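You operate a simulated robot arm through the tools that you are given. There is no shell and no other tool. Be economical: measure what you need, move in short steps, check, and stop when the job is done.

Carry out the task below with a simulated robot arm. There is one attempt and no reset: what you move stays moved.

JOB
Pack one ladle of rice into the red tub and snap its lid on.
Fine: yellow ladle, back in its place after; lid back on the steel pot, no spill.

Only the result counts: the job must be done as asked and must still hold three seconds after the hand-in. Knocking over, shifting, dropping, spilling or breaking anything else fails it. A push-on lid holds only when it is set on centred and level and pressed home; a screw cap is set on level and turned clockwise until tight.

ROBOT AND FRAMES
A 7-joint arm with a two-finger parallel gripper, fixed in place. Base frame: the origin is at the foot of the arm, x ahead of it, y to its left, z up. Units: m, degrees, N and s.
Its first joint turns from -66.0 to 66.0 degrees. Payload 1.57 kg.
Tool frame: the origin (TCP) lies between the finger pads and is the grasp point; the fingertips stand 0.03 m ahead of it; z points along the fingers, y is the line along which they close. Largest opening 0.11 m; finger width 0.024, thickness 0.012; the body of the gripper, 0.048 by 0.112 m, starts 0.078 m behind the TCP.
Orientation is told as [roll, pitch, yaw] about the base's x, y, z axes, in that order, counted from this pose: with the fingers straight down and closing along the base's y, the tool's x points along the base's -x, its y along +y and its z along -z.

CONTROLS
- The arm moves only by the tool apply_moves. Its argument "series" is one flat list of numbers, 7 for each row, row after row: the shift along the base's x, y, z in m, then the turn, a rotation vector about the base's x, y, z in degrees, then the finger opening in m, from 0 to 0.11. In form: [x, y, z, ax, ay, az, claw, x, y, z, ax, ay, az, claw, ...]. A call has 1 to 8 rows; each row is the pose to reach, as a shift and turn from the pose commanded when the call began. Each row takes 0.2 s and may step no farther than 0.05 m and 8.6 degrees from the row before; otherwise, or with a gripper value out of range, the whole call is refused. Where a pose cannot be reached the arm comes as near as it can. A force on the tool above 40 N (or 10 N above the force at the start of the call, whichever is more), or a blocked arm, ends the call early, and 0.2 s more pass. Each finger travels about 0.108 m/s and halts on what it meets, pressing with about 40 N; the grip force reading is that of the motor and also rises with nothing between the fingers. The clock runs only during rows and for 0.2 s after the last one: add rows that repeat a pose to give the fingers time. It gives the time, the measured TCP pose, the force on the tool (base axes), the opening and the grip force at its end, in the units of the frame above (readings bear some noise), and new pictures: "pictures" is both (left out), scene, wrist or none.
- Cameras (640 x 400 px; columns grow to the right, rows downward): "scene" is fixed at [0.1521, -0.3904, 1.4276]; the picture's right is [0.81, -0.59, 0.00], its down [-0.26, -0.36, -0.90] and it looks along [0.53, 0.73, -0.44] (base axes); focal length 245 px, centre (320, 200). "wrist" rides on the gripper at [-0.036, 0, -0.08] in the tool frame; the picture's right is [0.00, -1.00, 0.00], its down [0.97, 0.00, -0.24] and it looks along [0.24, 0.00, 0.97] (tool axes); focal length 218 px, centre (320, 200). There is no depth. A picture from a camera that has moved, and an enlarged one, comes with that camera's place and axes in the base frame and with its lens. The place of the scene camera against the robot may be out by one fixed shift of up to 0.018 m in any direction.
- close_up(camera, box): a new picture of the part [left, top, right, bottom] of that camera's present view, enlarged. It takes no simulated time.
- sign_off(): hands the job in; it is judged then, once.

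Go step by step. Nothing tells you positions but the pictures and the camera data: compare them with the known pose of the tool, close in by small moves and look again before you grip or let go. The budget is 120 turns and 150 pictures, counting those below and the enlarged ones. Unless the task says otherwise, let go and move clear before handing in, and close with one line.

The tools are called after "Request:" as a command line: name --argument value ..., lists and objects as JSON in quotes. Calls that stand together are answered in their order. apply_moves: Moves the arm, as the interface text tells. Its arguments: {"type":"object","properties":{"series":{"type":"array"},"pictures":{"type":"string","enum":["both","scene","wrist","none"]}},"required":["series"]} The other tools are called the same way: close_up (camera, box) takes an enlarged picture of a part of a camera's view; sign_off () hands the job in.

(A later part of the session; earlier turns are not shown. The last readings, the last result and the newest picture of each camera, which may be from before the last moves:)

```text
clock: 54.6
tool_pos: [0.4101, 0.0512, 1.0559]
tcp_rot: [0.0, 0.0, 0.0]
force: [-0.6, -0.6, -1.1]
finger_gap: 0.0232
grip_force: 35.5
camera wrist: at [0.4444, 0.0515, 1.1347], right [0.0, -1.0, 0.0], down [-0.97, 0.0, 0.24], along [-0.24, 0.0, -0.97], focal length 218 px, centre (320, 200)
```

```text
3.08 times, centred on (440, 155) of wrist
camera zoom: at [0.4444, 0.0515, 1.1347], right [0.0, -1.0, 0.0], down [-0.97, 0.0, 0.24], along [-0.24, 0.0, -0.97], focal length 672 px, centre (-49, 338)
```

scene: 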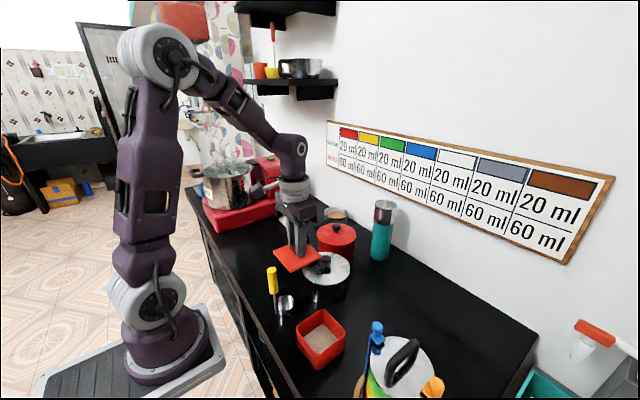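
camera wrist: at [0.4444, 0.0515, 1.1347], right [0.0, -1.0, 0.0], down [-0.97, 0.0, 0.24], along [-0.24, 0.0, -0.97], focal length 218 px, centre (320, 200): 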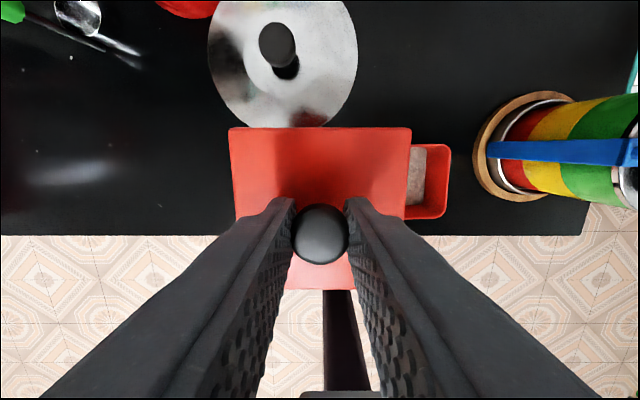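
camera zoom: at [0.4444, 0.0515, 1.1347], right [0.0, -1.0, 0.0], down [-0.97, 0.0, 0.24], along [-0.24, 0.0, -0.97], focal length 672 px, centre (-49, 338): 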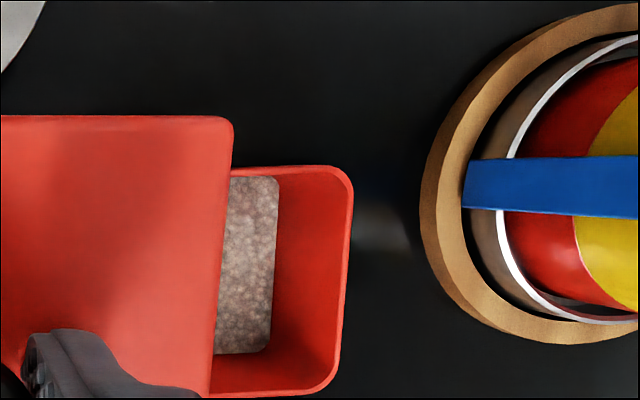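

The lid hides part of the tub; I shift 5 cm to +y and a bit up for a clear view.

Request:
apply_moves --series '[0.01, 0.015, 0.02, 0, 0, 0, 0.012, 0.02, 0.055, 0.03, 0, 0, 0, 0.012, 0.02, 0.055, 0.03, 0, 0, 0, 0.012]' --pictures "none"

Request:
close_up --camera "wrist" --box '[390, 90, 550, 220]'

Request:
close_up --camera "scene" --box '[285, 295, 365, 375]'

```text
clock: 55.4
tool_pos: [0.4277, 0.1072, 1.0849]
tcp_rot: [-0.1, 0.0, 0.0]
force: [0.2, 0.8, -0.4]
finger_gap: 0.0236
grip_force: 36.0
```

```text
3.08 times, centred on (470, 155) of wrist
camera zoom: at [0.464, 0.1065, 1.1643], right [0.0, -1.0, 0.0], down [-0.97, 0.0, 0.24], along [-0.24, 0.0, -0.97], focal length 672 px, centre (-142, 338)
```

zoom: 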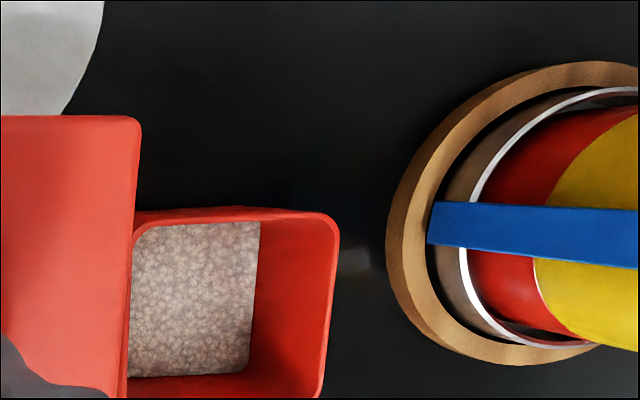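

```text
5.00 times, centred on (325, 335) of scene
camera zoom: at [0.1521, -0.3904, 1.4276], right [0.81, -0.59, 0.0], down [-0.26, -0.36, -0.9], along [0.53, 0.73, -0.44], focal length 1226 px, centre (295, -475)
```

zoom: 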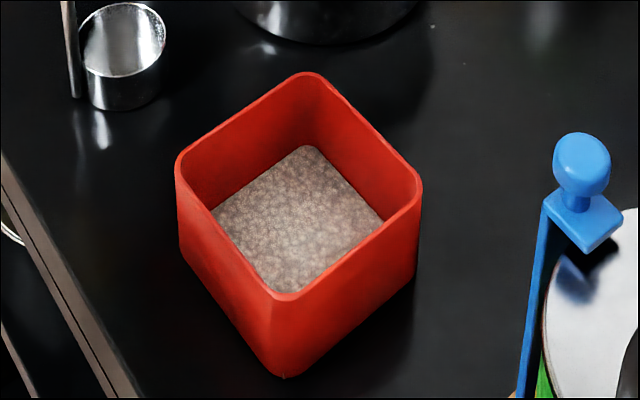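

By combining views the tub rim centre is about (0.399, -0.0615, 0.862), square to the frame. I carry the lid over it and stop about 3–4 cm above to compare in the scene view.

Request:
apply_moves --series '[-0.007, -0.04, 0, 0, 0, 0, 0.012, -0.014, -0.085, -0.01, 0, 0, 0, 0.012, -0.02, -0.13, -0.03, 0, 0, 0, 0.012, -0.0265, -0.168, -0.06, 0, 0, 0, 0.012, -0.0265, -0.168, -0.1, 0, 0, 0, 0.012, -0.0265, -0.168, -0.135, 0, 0, 0, 0.012, -0.0265, -0.168, -0.14, 0, 0, 0, 0.012]' --pictures "wrist"

Request:
close_up --camera "scene" --box '[285, 295, 365, 375]'

```text
clock: 57.0
tool_pos: [0.4041, -0.0603, 0.9438]
tcp_rot: [0.1, 0.0, 0.1]
force: [0.4, -0.2, -1.2]
finger_gap: 0.0236
grip_force: 36.0
camera wrist: at [0.4405, -0.0613, 1.0224], right [0.0, -1.0, 0.0], down [-0.97, 0.0, 0.24], along [-0.24, 0.0, -0.97], focal length 218 px, centre (320, 200)
```

wrist: 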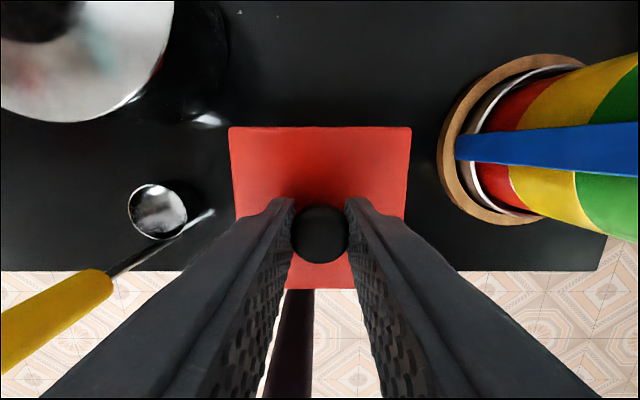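

```text
5.00 times, centred on (325, 335) of scene
camera zoom: at [0.1521, -0.3904, 1.4276], right [0.81, -0.59, 0.0], down [-0.26, -0.36, -0.9], along [0.53, 0.73, -0.44], focal length 1226 px, centre (295, -475)
```

zoom: 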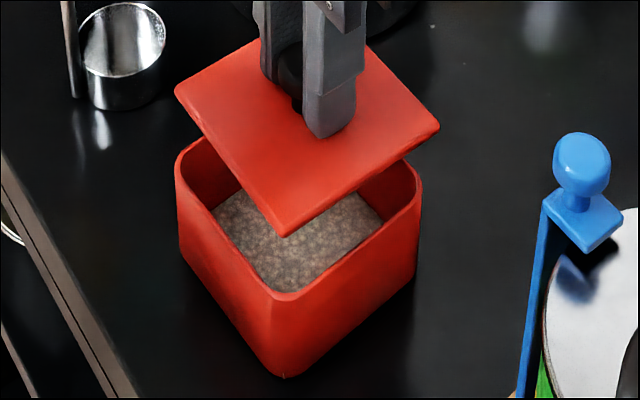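

The lid looks about 3 mm too far in x and slightly to -y. I correct and go lower to about 1.5 cm above the rim.

Request:
apply_moves --series '[-0.003, 0.002, 0, 0, 0, 0, 0.012, -0.003, 0.002, -0.01, 0, 0, 0, 0.012, -0.003, 0.002, -0.02, 0, 0, 0, 0.012, -0.003, 0.002, -0.02, 0, 0, 0, 0.012]' --pictures "none"

Request:
close_up --camera "scene" --box '[290, 300, 360, 370]'

```text
clock: 58.0
tool_pos: [0.4018, -0.0604, 0.9238]
tcp_rot: [0.0, 0.0, -0.1]
force: [-0.8, -0.2, 0.2]
finger_gap: 0.0235
grip_force: 35.7
```

```text
5.71 times, centred on (325, 335) of scene
camera zoom: at [0.1521, -0.3904, 1.4276], right [0.81, -0.59, 0.0], down [-0.26, -0.36, -0.9], along [0.53, 0.73, -0.44], focal length 1401 px, centre (291, -571)
```

zoom: 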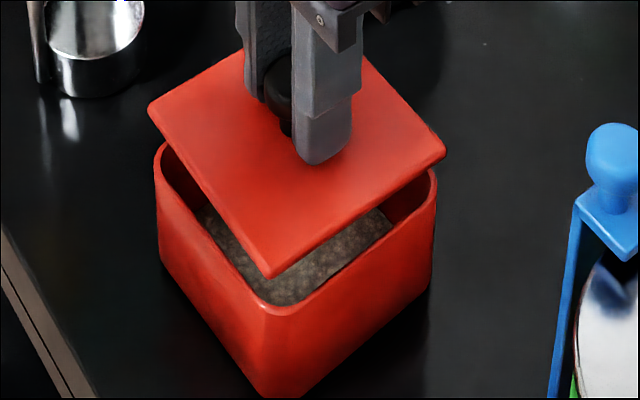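

Alignment across the picture agrees within 1 mm. I lower to a few mm above the rim and look again.

Request:
apply_moves --series '[0, 0, -0.004, 0, 0, 0, 0.012, 0, 0, -0.008, 0, 0, 0, 0.012, 0, 0, -0.01, 0, 0, 0, 0.012, 0, 0, -0.01, 0, 0, 0, 0.012]' --pictures "wrist"

Request:
close_up --camera "scene" --box '[290, 300, 360, 370]'

```text
clock: 59.0
tool_pos: [0.4022, -0.0596, 0.9139]
tcp_rot: [0.0, 0.0, 0.0]
force: [0.1, 0.2, -0.6]
finger_gap: 0.0235
grip_force: 36.1
camera wrist: at [0.437, -0.0607, 0.9931], right [0.0, -1.0, 0.0], down [-0.97, 0.0, 0.24], along [-0.24, 0.0, -0.97], focal length 218 px, centre (320, 200)
```

wrist: 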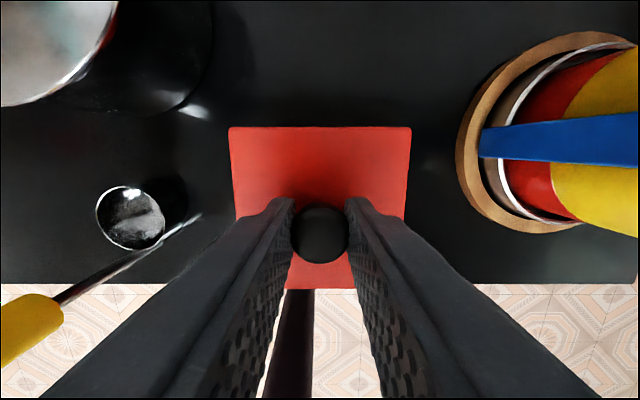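

```text
5.71 times, centred on (325, 335) of scene
camera zoom: at [0.1521, -0.3904, 1.4276], right [0.81, -0.59, 0.0], down [-0.26, -0.36, -0.9], along [0.53, 0.73, -0.44], focal length 1401 px, centre (291, -571)
```

zoom: 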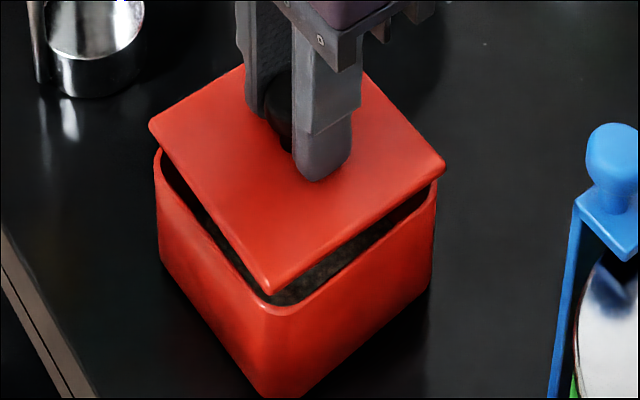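

A gap of some 6–8 mm remains. I lower further in small steps to light contact.

Request:
apply_moves --series '[0, 0, -0.002, 0, 0, 0, 0.012, 0, 0, -0.004, 0, 0, 0, 0.012, 0, 0, -0.005, 0, 0, 0, 0.012, 0, 0, -0.005, 0, 0, 0, 0.012]' --pictures "none"

Request:
close_up --camera "scene" --box '[290, 300, 360, 370]'

```text
clock: 60.0
tool_pos: [0.402, -0.0602, 0.9083]
tcp_rot: [0.0, 0.0, 0.0]
force: [-2.1, -1.2, 12.4]
finger_gap: 0.0234
grip_force: 35.4
```

```text
5.71 times, centred on (325, 335) of scene
camera zoom: at [0.1519, -0.3904, 1.4277], right [0.81, -0.59, 0.0], down [-0.26, -0.36, -0.9], along [0.53, 0.73, -0.44], focal length 1401 px, centre (291, -571)
```

zoom: 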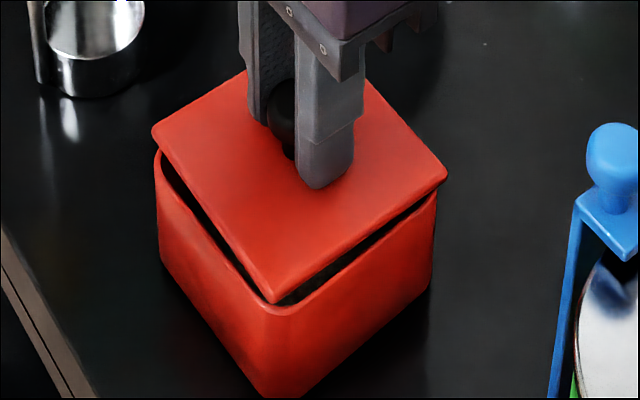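

Light contact (12 N), but the lid seems set back from the near corner. I zoom in finely to judge the offset.

Request:
close_up --camera "scene" --box '[303, 312, 351, 360]'

Request:
close_up --camera "wrist" --box '[200, 100, 440, 300]'

```text
8.33 times, centred on (327, 336) of scene
camera zoom: at [0.1519, -0.3904, 1.4277], right [0.81, -0.59, 0.0], down [-0.26, -0.36, -0.9], along [0.53, 0.73, -0.44], focal length 2043 px, centre (262, -933)
```

zoom: 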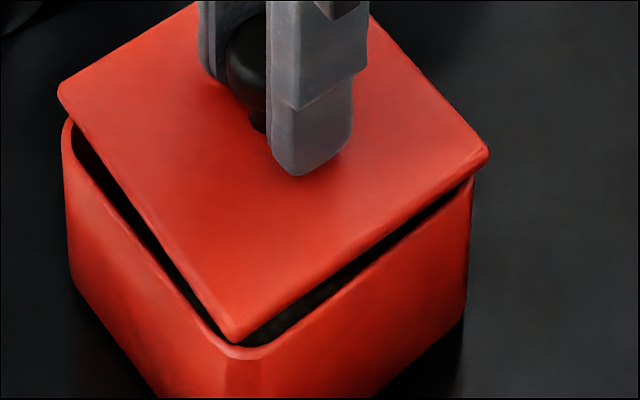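

```text
2.00 times, centred on (320, 200) of wrist
camera zoom: at [0.4377, -0.0613, 0.9883], right [0.0, -1.0, 0.0], down [-0.97, 0.0, 0.24], along [-0.24, 0.0, -0.97], focal length 436 px, centre (320, 200)
```

zoom: 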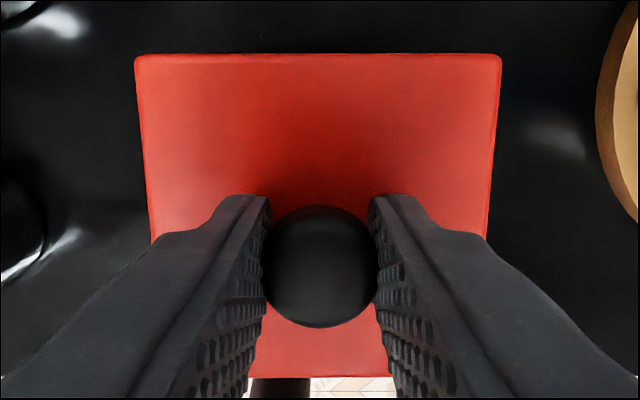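

The visible gap looks like the lid's plug just starting on the rim, with the plate about 6 mm up and a ~1.5 mm offset in +x. I lift 2 mm, shift -x 1.5 mm and come down again.

Request:
apply_moves --series '[0, 0, 0.003, 0, 0, 0, 0.012, -0.0015, 0, 0.003, 0, 0, 0, 0.012, -0.0015, 0, 0.001, 0, 0, 0, 0.012, -0.0015, 0, -0.0005, 0, 0, 0, 0.012, -0.0015, 0, -0.0015, 0, 0, 0, 0.012, -0.0015, 0, -0.0015, 0, 0, 0, 0.012]' --pictures "none"

Request:
close_up --camera "scene" --box '[303, 312, 351, 360]'

```text
clock: 61.4
tool_pos: [0.4011, -0.0591, 0.9073]
tcp_rot: [0.0, 0.1, 0.1]
force: [-0.7, -2.9, 9.6]
finger_gap: 0.0234
grip_force: 35.9
```

```text
8.33 times, centred on (327, 336) of scene
camera zoom: at [0.152, -0.3904, 1.4276], right [0.81, -0.59, 0.0], down [-0.26, -0.36, -0.9], along [0.53, 0.73, -0.44], focal length 2043 px, centre (262, -933)
```

zoom: 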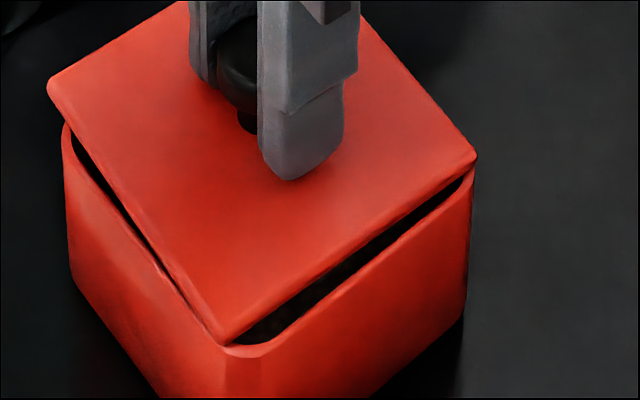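

Now the lid lies about 2 mm too far to +y (the -y gap is wider, and the tub pushes it to -y). I lift, shift -y 2 mm, and come down.

Request:
apply_moves --series '[0, 0, 0.004, 0, 0, 0, 0.012, 0.0004, -0.002, 0.004, 0, 0, 0, 0.012, 0.0004, -0.002, 0.004, 0, 0, 0, 0.012, 0.0004, -0.002, 0.002, 0, 0, 0, 0.012, 0.0004, -0.002, 0.0005, 0, 0, 0, 0.012, 0.0004, -0.002, -0.0005, 0, 0, 0, 0.012, 0.0004, -0.002, -0.0005, 0, 0, 0, 0.012]' --pictures "none"

Request:
close_up --camera "scene" --box '[303, 312, 351, 360]'

```text
clock: 63.0
tool_pos: [0.4015, -0.0613, 0.9059]
tcp_rot: [0.0, 0.0, 0.0]
force: [-1.0, 0.2, 3.3]
finger_gap: 0.0237
grip_force: 36.1
```

```text
8.33 times, centred on (327, 336) of scene
camera zoom: at [0.1521, -0.3904, 1.4276], right [0.81, -0.59, 0.0], down [-0.26, -0.36, -0.9], along [0.53, 0.73, -0.44], focal length 2043 px, centre (262, -933)
```

zoom: 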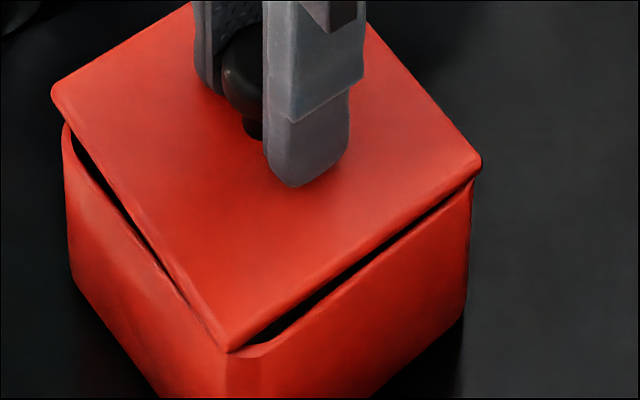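

It went deeper with less force (3 N). I nudge -y 0.8 mm and press down further in small steps.

Request:
apply_moves --series '[0, -0.0008, 0, 0, 0, 0, 0.012, 0, -0.0008, -0.001, 0, 0, 0, 0.012, 0, -0.0008, -0.002, 0, 0, 0, 0.012, 0, -0.0008, -0.002, 0, 0, 0, 0.012]' --pictures "none"

Request:
close_up --camera "scene" --box '[303, 312, 351, 360]'

```text
clock: 64.0
tool_pos: [0.4007, -0.0629, 0.9056]
tcp_rot: [0.1, -0.1, 0.0]
force: [-2.7, -0.7, 36.5]
finger_gap: 0.0235
grip_force: 35.3
```

```text
8.33 times, centred on (327, 336) of scene
camera zoom: at [0.1516, -0.3903, 1.4277], right [0.81, -0.59, 0.0], down [-0.26, -0.36, -0.9], along [0.53, 0.73, -0.44], focal length 2043 px, centre (262, -933)
```

zoom: 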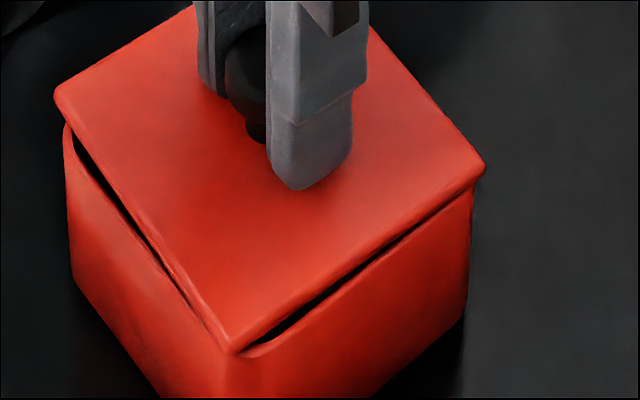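

Centred and level with resistance at 36 N — likely the snap. I press further.

Request:
apply_moves --series '[0, 0, -0.001, 0, 0, 0, 0.012, 0, 0, -0.002, 0, 0, 0, 0.012, 0, 0, -0.003, 0, 0, 0, 0.012]' --pictures "none"

Request:
close_up --camera "scene" --box '[303, 312, 351, 360]'

```text
clock: 64.5
tool_pos: [0.4003, -0.0629, 0.9064]
tcp_rot: [-0.1, -0.2, 0.0]
force: [-2.9, 1.4, 16.8]
finger_gap: 0.0234
grip_force: 35.7
stopped in row 2: the force on the tool passed its limit (the readings are from after the stop); the commanded pose is now the measured one
```

```text
8.33 times, centred on (327, 336) of scene
camera zoom: at [0.1518, -0.3903, 1.4277], right [0.81, -0.59, 0.0], down [-0.26, -0.36, -0.9], along [0.53, 0.73, -0.44], focal length 2043 px, centre (262, -933)
```

zoom: 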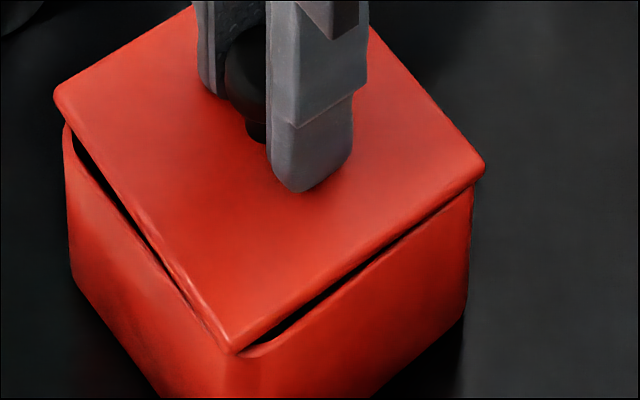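

The gap pattern (wide at opposite ends of the two near edges) and earlier views show the tub is turned about +2° relative to the lid. I lift off a few mm, turn +2.2° about z and check.

Request:
apply_moves --series '[0, 0, 0.002, 0, 0, 0, 0.012, 0, 0, 0.005, 0, 0, 0, 0.012, 0, 0, 0.005, 0, 0, 2.2, 0.012, 0, 0, 0.005, 0, 0, 2.2, 0.012]' --pictures "none"

Request:
close_up --camera "scene" --box '[303, 312, 351, 360]'

```text
clock: 65.5
tool_pos: [0.4013, -0.0601, 0.9106]
tcp_rot: [0.0, -0.2, 2.2]
force: [0.0, -0.1, -0.6]
finger_gap: 0.0236
grip_force: 35.8
```

```text
8.33 times, centred on (327, 336) of scene
camera zoom: at [0.1521, -0.3904, 1.4276], right [0.81, -0.59, 0.0], down [-0.26, -0.36, -0.9], along [0.53, 0.73, -0.44], focal length 2043 px, centre (262, -933)
```

zoom: 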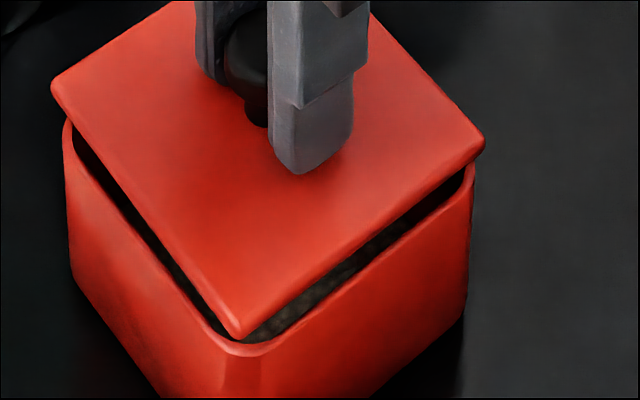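

The edges are now parallel and the tub has not moved. I nudge -y 1 mm and lower again.

Request:
apply_moves --series '[-0.0003, -0.001, 0, 0, 0.15, 0, 0.012, -0.0003, -0.001, -0.003, 0, 0.15, 0, 0.012, -0.0003, -0.001, -0.005, 0, 0.15, 0, 0.012, -0.0003, -0.001, -0.006, 0, 0.15, 0, 0.012, -0.0003, -0.001, -0.006, 0, 0.15, 0, 0.012]' --pictures "none"

Request:
close_up --camera "scene" --box '[303, 312, 351, 360]'

```text
clock: 66.7
tool_pos: [0.4018, -0.0627, 0.9038]
tcp_rot: [0.0, 0.0, 2.2]
force: [-4.5, 7.7, 16.0]
finger_gap: 0.0232
grip_force: 35.2
```

```text
8.33 times, centred on (327, 336) of scene
camera zoom: at [0.1518, -0.3901, 1.4277], right [0.81, -0.59, 0.0], down [-0.26, -0.36, -0.9], along [0.53, 0.73, -0.44], focal length 2043 px, centre (262, -933)
```

zoom: 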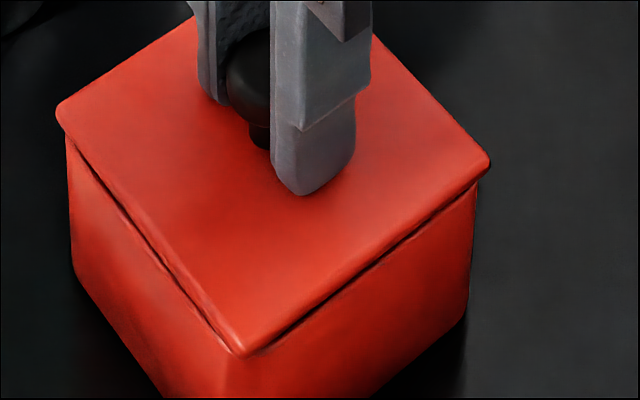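

It went in further and evenly; a sideways push of +8 N says I'm slightly far to -y. I ease +y 0.7 mm and press.

Request:
apply_moves --series '[0.0003, 0.0008, 0, 0, 0, 0, 0.012, 0.0003, 0.0008, -0.0007, 0, 0, 0, 0.012, 0.0003, 0.0008, -0.0015, 0, 0, 0, 0.012, 0.0003, 0.0008, -0.0015, 0, 0, 0, 0.012]' --pictures "none"

Request:
close_up --camera "scene" --box '[303, 312, 351, 360]'

```text
clock: 67.7
tool_pos: [0.4006, -0.0622, 0.9034]
tcp_rot: [0.0, -0.1, 2.2]
force: [-4.4, 11.8, 28.8]
finger_gap: 0.0236
grip_force: 35.8
```

```text
8.33 times, centred on (327, 336) of scene
camera zoom: at [0.1516, -0.39, 1.4278], right [0.81, -0.59, 0.0], down [-0.26, -0.36, -0.9], along [0.53, 0.73, -0.44], focal length 2043 px, centre (262, -933)
```

zoom: 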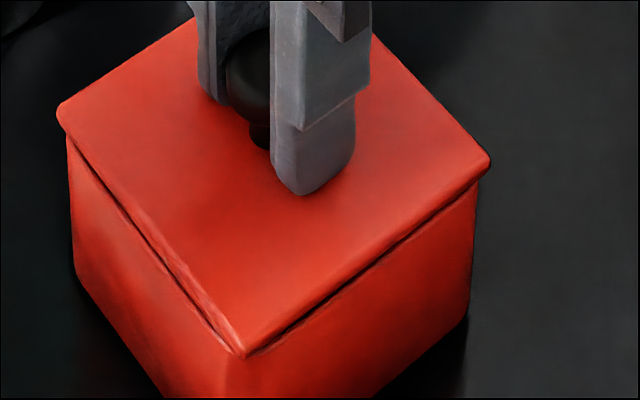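

The sideways push persists, so I shift a further +1 mm in y without pressing more, and read the force.

Request:
apply_moves --series '[0, 0.001, 0, 0, 0, 0, 0.012, 0, 0.001, 0, 0, 0, 0, 0.012]' --pictures "none"

```text
clock: 68.3
tool_pos: [0.4008, -0.0613, 0.9031]
tcp_rot: [-0.1, -0.2, 2.1]
force: [-2.0, 1.9, 27.6]
finger_gap: 0.0235
grip_force: 35.6
```

Side force is gone. Now I press straight down in steps.

Request:
apply_moves --series '[0, 0, -0.0005, 0, 0, 0, 0.012, 0, 0, -0.001, 0, 0, 0, 0.012, 0, 0, -0.001, 0, 0, 0, 0.012]' --pictures "none"

Request:
close_up --camera "scene" --box '[303, 312, 351, 360]'

```text
clock: 68.7
tool_pos: [0.4005, -0.061, 0.9023]
tcp_rot: [-0.1, -0.3, 2.1]
force: [-2.7, 1.4, 9.3]
finger_gap: 0.0235
grip_force: 35.2
stopped in row 2: the force on the tool passed its limit (the readings are from after the stop); the commanded pose is now the measured one
```

```text
8.33 times, centred on (327, 336) of scene
camera zoom: at [0.1519, -0.3903, 1.4277], right [0.81, -0.59, 0.0], down [-0.26, -0.36, -0.9], along [0.53, 0.73, -0.44], focal length 2043 px, centre (262, -933)
```

zoom: 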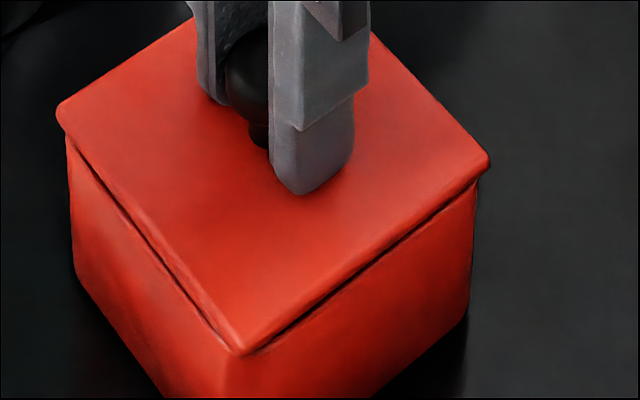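

It may still lack the last bit. I build the pressing force gradually over short calls.

Request:
apply_moves --series '[0, 0, -0.0007, 0, 0.2, 0, 0.012, 0, 0, -0.0013, 0, 0.2, 0, 0.012]' --pictures "none"

Request:
apply_moves --series '[0, 0, -0.0003, 0, 0, 0, 0.012]' --pictures "none"

Request:
apply_moves --series '[0, 0, -0.0003, 0, 0, 0, 0.012]' --pictures "none"

```text
clock: 69.3
tool_pos: [0.4016, -0.0622, 0.903]
tcp_rot: [-0.1, -0.1, 2.1]
force: [-4.8, 2.0, 12.1]
finger_gap: 0.0234
grip_force: 35.6
stopped in row 2: the force on the tool passed its limit (the readings are from after the stop); the commanded pose is now the measured one
```

```text
clock: 69.7
tool_pos: [0.4022, -0.062, 0.9025]
tcp_rot: [-0.1, -0.1, 2.1]
force: [-5.9, 2.3, 25.2]
finger_gap: 0.0233
grip_force: 36.3
```

```text
clock: 70.1
tool_pos: [0.4017, -0.0606, 0.9018]
tcp_rot: [-0.1, 0.0, 2.1]
force: [-4.8, 2.2, 12.4]
finger_gap: 0.0231
grip_force: 35.5
stopped in row 1: the force on the tool passed its limit (the readings are from after the stop); the commanded pose is now the measured one
```

Request:
close_up --camera "scene" --box '[303, 312, 351, 360]'

Request:
close_up --camera "scene" --box '[270, 280, 400, 380]'

```text
8.33 times, centred on (327, 336) of scene
camera zoom: at [0.1519, -0.3903, 1.4277], right [0.81, -0.59, 0.0], down [-0.26, -0.36, -0.9], along [0.53, 0.73, -0.44], focal length 2043 px, centre (262, -933)
```

zoom: 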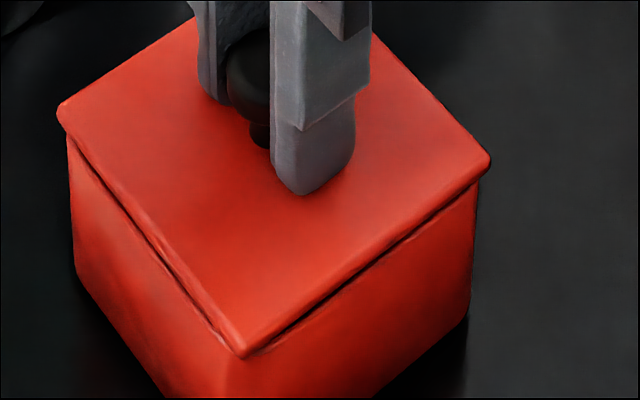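

```text
4.00 times, centred on (335, 330) of scene
camera zoom: at [0.1519, -0.3903, 1.4277], right [0.81, -0.59, 0.0], down [-0.26, -0.36, -0.9], along [0.53, 0.73, -0.44], focal length 980 px, centre (260, -320)
```

zoom: 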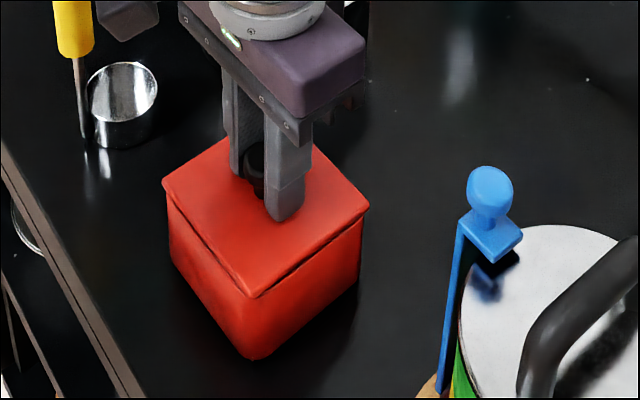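

The lid now sits evenly with only a thin shadow line. I release the knob, back off, and inspect.

Request:
apply_moves --series '[0, 0, 0.0003, 0, 0, 0, 0.012, 0, 0, 0.0003, 0, 0, 0, 0.03, 0, 0, 0.0003, 0, 0, 0, 0.05, 0, 0, 0.0003, 0, 0, 0, 0.06, 0, 0, 0.03, 0, 0, 0, 0.06, 0, 0, 0.07, 0, 0, 0, 0.06, 0, 0, 0.11, 0, 0, 0, 0.06, 0, 0, 0.11, 0, 0, 0, 0.06]' --pictures "wrist"

Request:
close_up --camera "scene" --box '[300, 300, 356, 360]'

Request:
close_up --camera "wrist" --box '[240, 100, 400, 250]'

```text
clock: 71.9
tool_pos: [0.4036, -0.0606, 1.0114]
tcp_rot: [-0.1, -0.1, 2.1]
force: [-0.1, 0.1, -0.5]
finger_gap: 0.0601
grip_force: 0.1
camera wrist: at [0.4391, -0.0596, 1.0914], right [0.04, -1.0, 0.0], down [-0.97, -0.04, 0.24], along [-0.24, -0.01, -0.97], focal length 218 px, centre (320, 200)
```

wrist: 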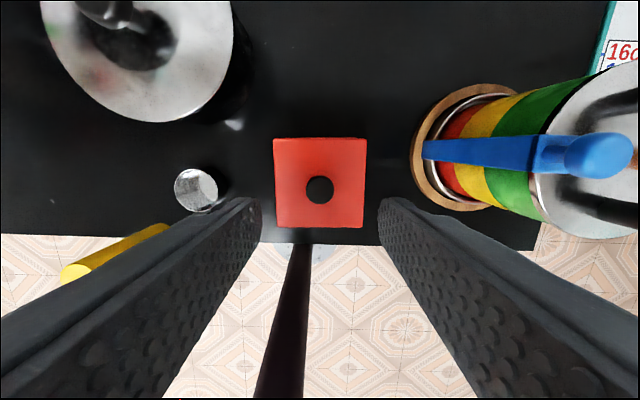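

```text
6.67 times, centred on (328, 330) of scene
camera zoom: at [0.1521, -0.3904, 1.4276], right [0.81, -0.59, 0.0], down [-0.26, -0.36, -0.9], along [0.53, 0.73, -0.44], focal length 1634 px, centre (267, -667)
```

zoom: 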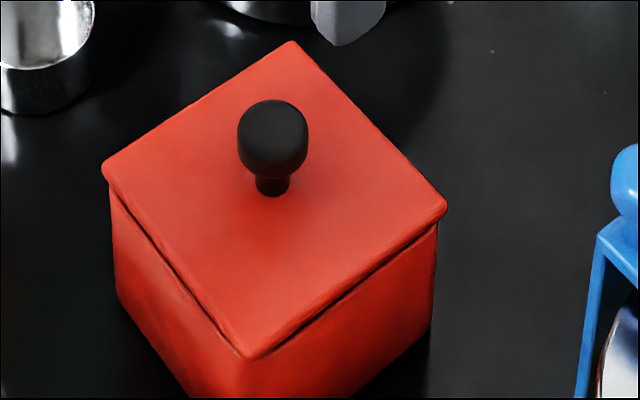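

```text
2.67 times, centred on (320, 175) of wrist
camera zoom: at [0.4391, -0.0596, 1.0914], right [0.04, -1.0, 0.0], down [-0.97, -0.04, 0.24], along [-0.24, -0.01, -0.97], focal length 582 px, centre (320, 267)
```

zoom: 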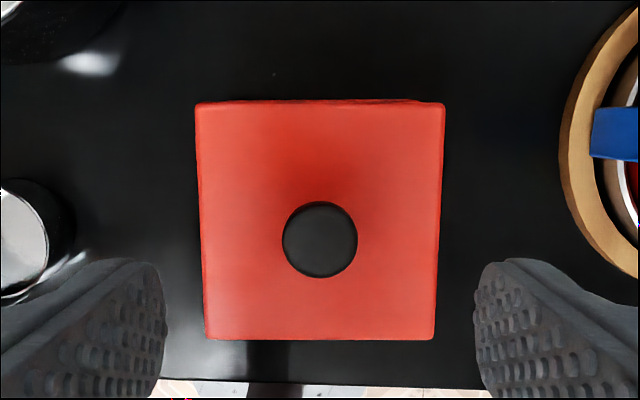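

The lid is centred and level. To be sure it is home I'll press on top of the knob with closed fingers.

Request:
apply_moves --series '[-0.001, -0.0005, -0.02, 0, 0, 0, 0.03, -0.001, -0.0005, -0.05, 0, 0, 0, 0.0, -0.001, -0.0005, -0.07, 0, 0, 0, 0.0, -0.001, -0.0005, -0.08, 0, 0, 0, 0.0, -0.001, -0.0005, -0.083, 0, 0, 0, 0.0]' --pictures "wrist"

Request:
close_up --camera "scene" --box '[300, 300, 356, 360]'

```text
clock: 73.0
tool_pos: [0.4022, -0.0616, 0.9311]
tcp_rot: [-0.1, -0.3, 2.1]
force: [-5.8, 1.8, 20.6]
finger_gap: 0.0
grip_force: 21.3
stopped in row 5: the force on the tool passed its limit (the readings are from after the stop); the commanded pose is now the measured one
camera wrist: at [0.4376, -0.0616, 1.0114], right [0.04, -1.0, 0.0], down [-0.97, -0.03, 0.24], along [-0.24, -0.01, -0.97], focal length 218 px, centre (320, 200)
```

wrist: 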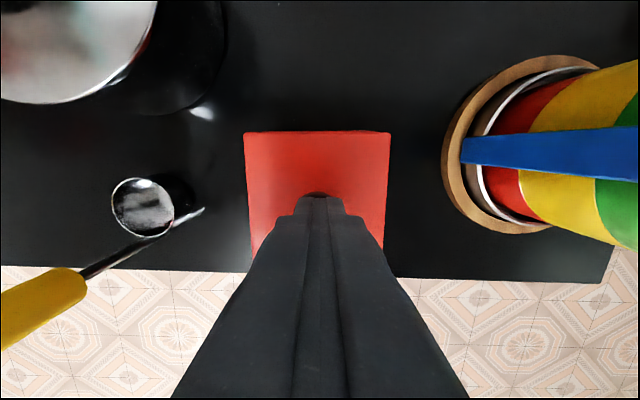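

```text
6.67 times, centred on (328, 330) of scene
camera zoom: at [0.1517, -0.3903, 1.4277], right [0.81, -0.59, 0.0], down [-0.26, -0.36, -0.9], along [0.53, 0.73, -0.44], focal length 1634 px, centre (267, -667)
```

zoom: 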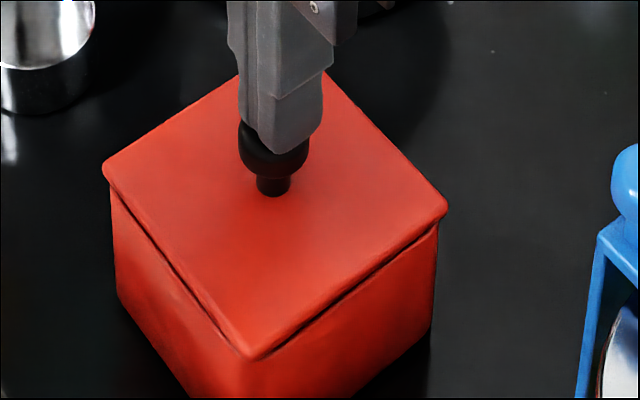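

Contact made on the knob. I raise the force gently towards the limit.

Request:
apply_moves --series '[0, 0, -0.0003, 0, 0.2, 0, 0, 0, 0, -0.0006, 0, 0.2, 0, 0, 0, 0, -0.0006, 0, 0.2, 0, 0]' --pictures "none"

Request:
apply_moves --series '[0, 0, -0.0004, 0, 0, 0, 0, 0, 0, -0.0004, 0, 0, 0, 0]' --pictures "none"

Request:
apply_moves --series '[0, 0, -0.0004, 0, 0, 0, 0, 0, 0, -0.0004, 0, 0, 0, 0]' --pictures "none"

```text
clock: 73.8
tool_pos: [0.4029, -0.0626, 0.9324]
tcp_rot: [-0.2, -0.1, 2.0]
force: [-4.3, 0.5, 18.3]
finger_gap: 0.0001
grip_force: 21.7
stopped in row 3: the force on the tool passed its limit (the readings are from after the stop); the commanded pose is now the measured one
```

```text
clock: 74.5
tool_pos: [0.4024, -0.0631, 0.932]
tcp_rot: [-0.1, -0.1, 2.0]
force: [-4.9, -0.9, 17.4]
finger_gap: 0.0
grip_force: 20.9
stopped in row 2: the force on the tool passed its limit (the readings are from after the stop); the commanded pose is now the measured one
```

```text
clock: 75.0
tool_pos: [0.4031, -0.0633, 0.9323]
tcp_rot: [-0.2, -0.1, 2.1]
force: [-4.4, 1.6, 17.2]
finger_gap: 0.0
grip_force: 21.7
stopped in row 2: the force on the tool passed its limit (the readings are from after the stop); the commanded pose is now the measured one
```

Solid at over 40 N, but the dark line may still be a small gap. I go up and view the tub from the opposite side (+x, +y) with the wrist camera.

Request:
apply_moves --series '[0, 0, 0.03, 0, 0, 0, 0, 0, 0, 0.07, 0, 0, 0, 0, 0.02, 0.04, 0.075, 0, 0, 0, 0, 0.045, 0.08, 0.075, 0, 0, 0, 0, 0.065, 0.115, 0.075, 0, 0, 0, 0, 0.08, 0.145, 0.075, 0, 0, 0, 0, 0.08, 0.145, 0.075, 0, 0, 0, 0]' --pictures "wrist"

Request:
close_up --camera "wrist" --box '[390, 190, 520, 290]'

Request:
close_up --camera "scene" --box '[300, 300, 356, 360]'

```text
clock: 76.6
tool_pos: [0.4808, 0.0823, 1.0071]
tcp_rot: [-0.2, -0.2, 2.0]
force: [0.4, 0.1, -0.3]
finger_gap: 0.0
grip_force: 21.4
camera wrist: at [0.5152, 0.0831, 1.0862], right [0.03, -1.0, 0.0], down [-0.97, -0.03, 0.24], along [-0.24, -0.01, -0.97], focal length 218 px, centre (320, 200)
```

wrist: 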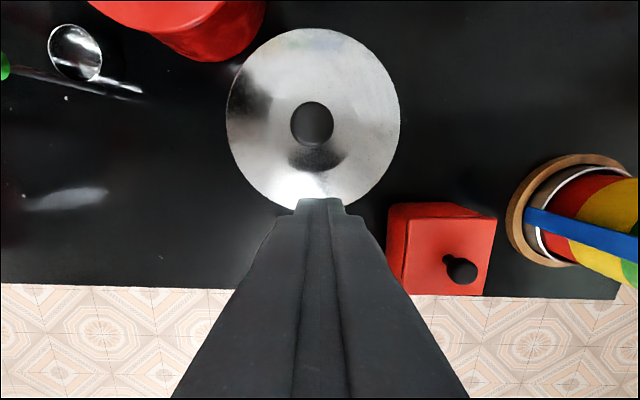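

```text
4.00 times, centred on (455, 240) of wrist
camera zoom: at [0.5152, 0.0831, 1.0862], right [0.03, -1.0, 0.0], down [-0.97, -0.03, 0.24], along [-0.24, -0.01, -0.97], focal length 873 px, centre (-220, 40)
```

zoom: 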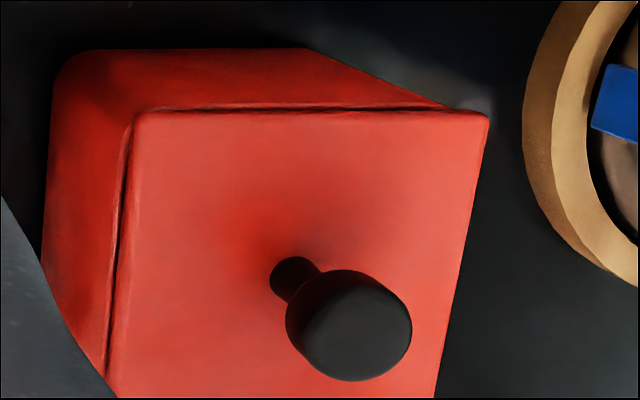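

```text
6.67 times, centred on (328, 330) of scene
camera zoom: at [0.1521, -0.3903, 1.4276], right [0.81, -0.59, 0.0], down [-0.26, -0.36, -0.9], along [0.53, 0.73, -0.44], focal length 1634 px, centre (267, -667)
```

zoom: 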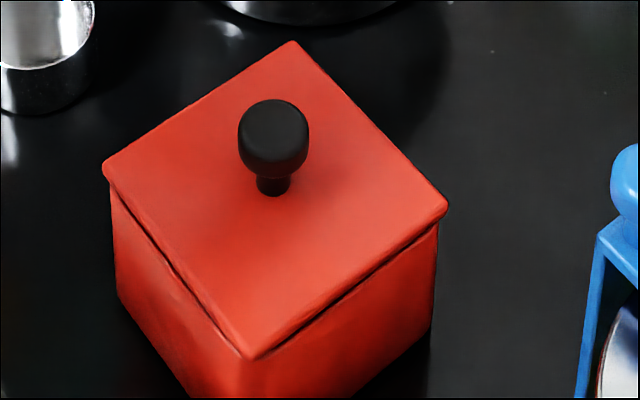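

The lid seems home at the left, right and far corners but the near corner (-x,-y) looks about 2 mm high. I'll press there on the plate with closed fingers, at (0.373, -0.088).

Request:
apply_moves --series '[-0.025, -0.04, 0, 0, 0, 0, 0, -0.05, -0.08, 0, 0, 0, 0, 0, -0.075, -0.12, 0, 0, 0, 0, 0, -0.095, -0.15, -0.005, 0, 0, 0, 0, -0.107, -0.169, -0.03, 0.2, 0.2, 0, 0, -0.107, -0.169, -0.07, 0.2, 0.2, 0, 0, -0.107, -0.169, -0.092, 0.2, 0.2, 0, 0, -0.107, -0.169, -0.097, 0.2, 0.2, 0, 0]' --pictures "wrist"

Request:
close_up --camera "scene" --box '[300, 300, 356, 360]'

```text
clock: 78.4
tool_pos: [0.3756, -0.0848, 0.9105]
tcp_rot: [0.0, 0.0, 2.0]
force: [0.1, -0.2, -0.6]
finger_gap: 0.0001
grip_force: 21.9
camera wrist: at [0.4108, -0.0846, 0.9897], right [0.03, -1.0, 0.0], down [-0.97, -0.03, 0.24], along [-0.24, -0.01, -0.97], focal length 218 px, centre (320, 200)
```

wrist: 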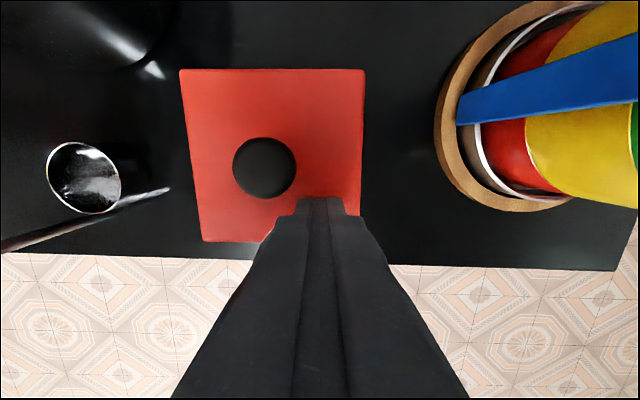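

```text
6.67 times, centred on (328, 330) of scene
camera zoom: at [0.1521, -0.3904, 1.4276], right [0.81, -0.59, 0.0], down [-0.26, -0.36, -0.9], along [0.53, 0.73, -0.44], focal length 1634 px, centre (267, -667)
```

zoom: 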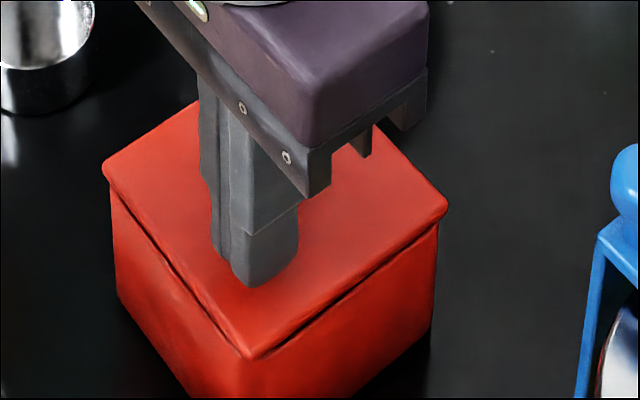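

The tips are just above the plate near that corner. I press gently.

Request:
apply_moves --series '[-0.002, -0.003, -0.003, 0, 0, 0, 0, -0.002, -0.003, -0.006, 0, 0, 0, 0, -0.002, -0.003, -0.008, 0, 0, 0, 0, -0.002, -0.003, -0.0095, 0, 0, 0, 0, -0.002, -0.003, -0.011, 0, 0, 0, 0, -0.002, -0.003, -0.0125, 0, 0, 0, 0]' --pictures "none"

Request:
close_up --camera "scene" --box '[300, 300, 356, 360]'

```text
clock: 79.5
tool_pos: [0.3742, -0.0878, 0.9018]
tcp_rot: [0.0, 0.0, 2.0]
force: [-3.0, 1.8, 21.3]
finger_gap: 0.0001
grip_force: 21.5
stopped in row 5: the force on the tool passed its limit (the readings are from after the stop); the commanded pose is now the measured one
```

```text
6.67 times, centred on (328, 330) of scene
camera zoom: at [0.1518, -0.3903, 1.4277], right [0.81, -0.59, 0.0], down [-0.26, -0.36, -0.9], along [0.53, 0.73, -0.44], focal length 1634 px, centre (267, -667)
```

zoom: 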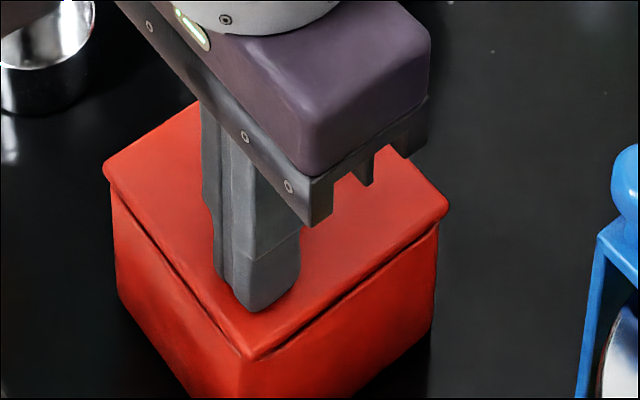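

No movement; plate height there reads 0.872. I probe the opposite corner in the same way to learn whether the lid is level.

Request:
apply_moves --series '[0, 0, 0.025, 0, 0, 0, 0, 0, 0, 0.045, 0, 0, 0, 0, 0.025, 0.025, 0.045, 0, 0, 0, 0, 0.052, 0.052, 0.045, 0, 0, 0, 0, 0.052, 0.052, 0.02, 0, 0, 0, 0, 0.052, 0.052, 0.006, 0, 0, 0, 0, 0.052, 0.052, 0.003, 0, 0, 0, 0]' --pictures "none"

Request:
apply_moves --series '[0, 0, -0.001, 0, 0, 0, 0, 0, 0, -0.002, 0, 0, 0, 0, 0, 0, -0.003, 0, 0, 0, 0, 0, 0, -0.004, 0, 0, 0, 0, 0, 0, -0.005, 0, 0, 0, 0, 0, 0, -0.006, 0, 0, 0, 0, 0, 0, -0.007, 0, 0, 0, 0, 0, 0, -0.008, 0, 0, 0, 0]' --pictures "none"

Request:
close_up --camera "scene" --box '[300, 300, 356, 360]'

```text
clock: 81.0
tool_pos: [0.4278, -0.0373, 0.9059]
tcp_rot: [0.0, 0.0, 1.9]
force: [0.2, 0.0, 0.0]
finger_gap: 0.0002
grip_force: 22.0
```

```text
clock: 82.2
tool_pos: [0.4279, -0.0376, 0.903]
tcp_rot: [0.0, -0.1, 2.0]
force: [-3.8, -0.3, 18.1]
finger_gap: 0.0003
grip_force: 21.4
stopped in row 5: the force on the tool passed its limit (the readings are from after the stop); the commanded pose is now the measured one
```

```text
6.67 times, centred on (328, 330) of scene
camera zoom: at [0.1518, -0.3903, 1.4277], right [0.81, -0.59, 0.0], down [-0.26, -0.36, -0.9], along [0.53, 0.73, -0.44], focal length 1634 px, centre (267, -667)
```

zoom: 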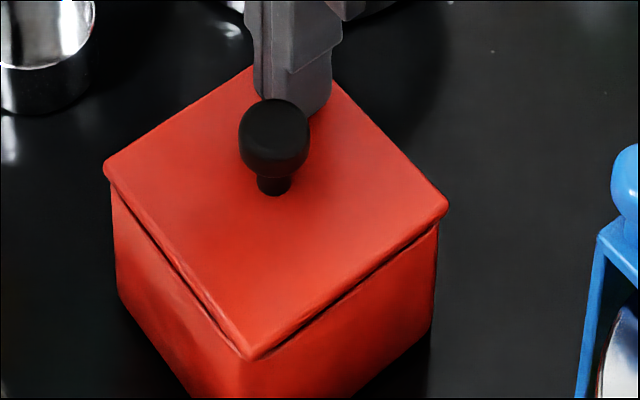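

The two corners read within 1 mm: the lid is level. To judge the seam itself I take a low side view with the wrist camera: rise, roll the tool to look along -y.

Request:
apply_moves --series '[0, 0, 0.04, 0, 0, 0, 0, 0, 0, 0.085, 0, 0, 0, 0, -0.005, 0.03, 0.12, 0, 0, 0, 0, -0.01, 0.06, 0.12, -8, 0, 0, 0, -0.015, 0.09, 0.12, -16, 0, 0, 0, -0.018, 0.11, 0.12, -24, 0, 0, 0, -0.018, 0.13, 0.12, -32, 0, 0, 0, -0.018, 0.138, 0.12, -40, 0, 0, 0]' --pictures "scene"

Request:
apply_moves --series '[0, 0, -0.01, -8, 0, 0, 0, 0, 0, -0.02, -16, 0, 0, 0, 0, 0, -0.03, -24, 0, 0, 0, 0, 0, -0.04, -32, 0, 0, 0, 0, 0, -0.06, -40, 0, 0, 0, 0, 0, -0.06, -40, 0, 0, 0]'

```text
clock: 84.0
tool_pos: [0.4083, 0.1022, 1.0209]
tcp_rot: [-40.2, 1.1, 1.6]
force: [0.1, -0.3, 0.1]
finger_gap: 0.0
grip_force: 21.6
```

scene: 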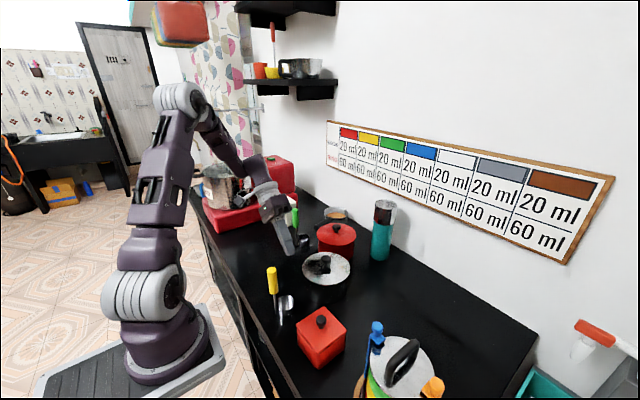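

```text
clock: 85.4
tool_pos: [0.4088, 0.101, 0.9601]
tcp_rot: [-80.0, 1.9, 0.5]
force: [0.4, -0.2, -0.9]
finger_gap: 0.0
grip_force: 20.7
camera wrist: at [0.4447, 0.1796, 0.972], right [0.03, -0.17, 0.98], down [-0.97, 0.23, 0.07], along [-0.24, -0.96, -0.16], focal length 218 px, centre (320, 200)
```

scene: 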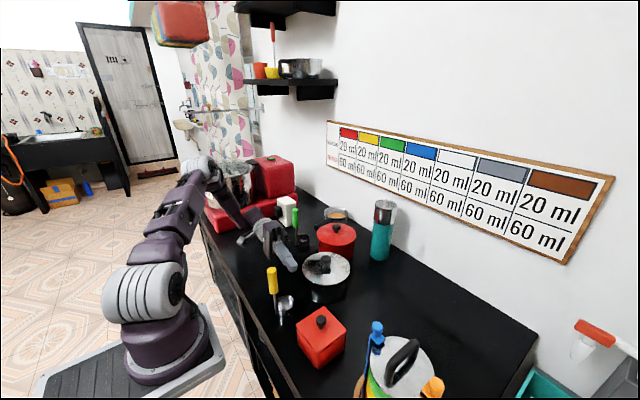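
wrist: 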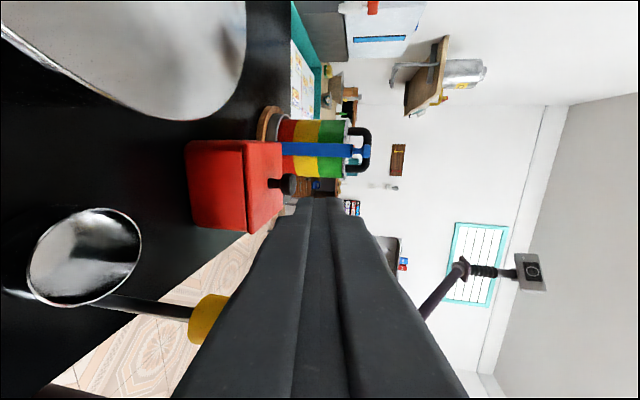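

Request:
close_up --camera "wrist" --box '[205, 130, 305, 240]'

Request:
close_up --camera "wrist" --box '[0, 0, 260, 140]'

```text
3.64 times, centred on (255, 185) of wrist
camera zoom: at [0.4447, 0.1796, 0.972], right [0.03, -0.17, 0.98], down [-0.97, 0.23, 0.07], along [-0.24, -0.96, -0.16], focal length 794 px, centre (556, 254)
```

zoom: 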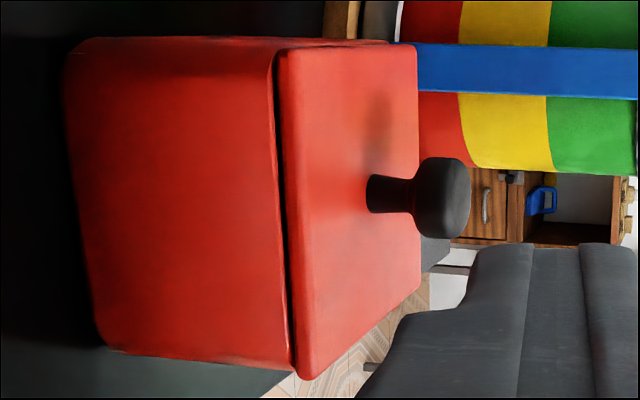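

```text
2.46 times, centred on (130, 70) of wrist
camera zoom: at [0.4447, 0.1796, 0.972], right [0.03, -0.17, 0.98], down [-0.97, 0.23, 0.07], along [-0.24, -0.96, -0.16], focal length 537 px, centre (788, 520)
```

zoom: 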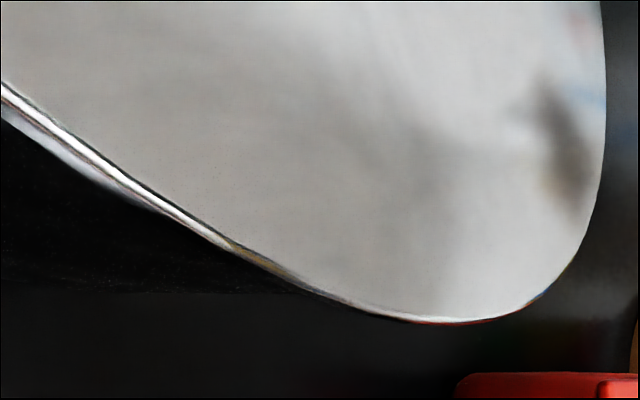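

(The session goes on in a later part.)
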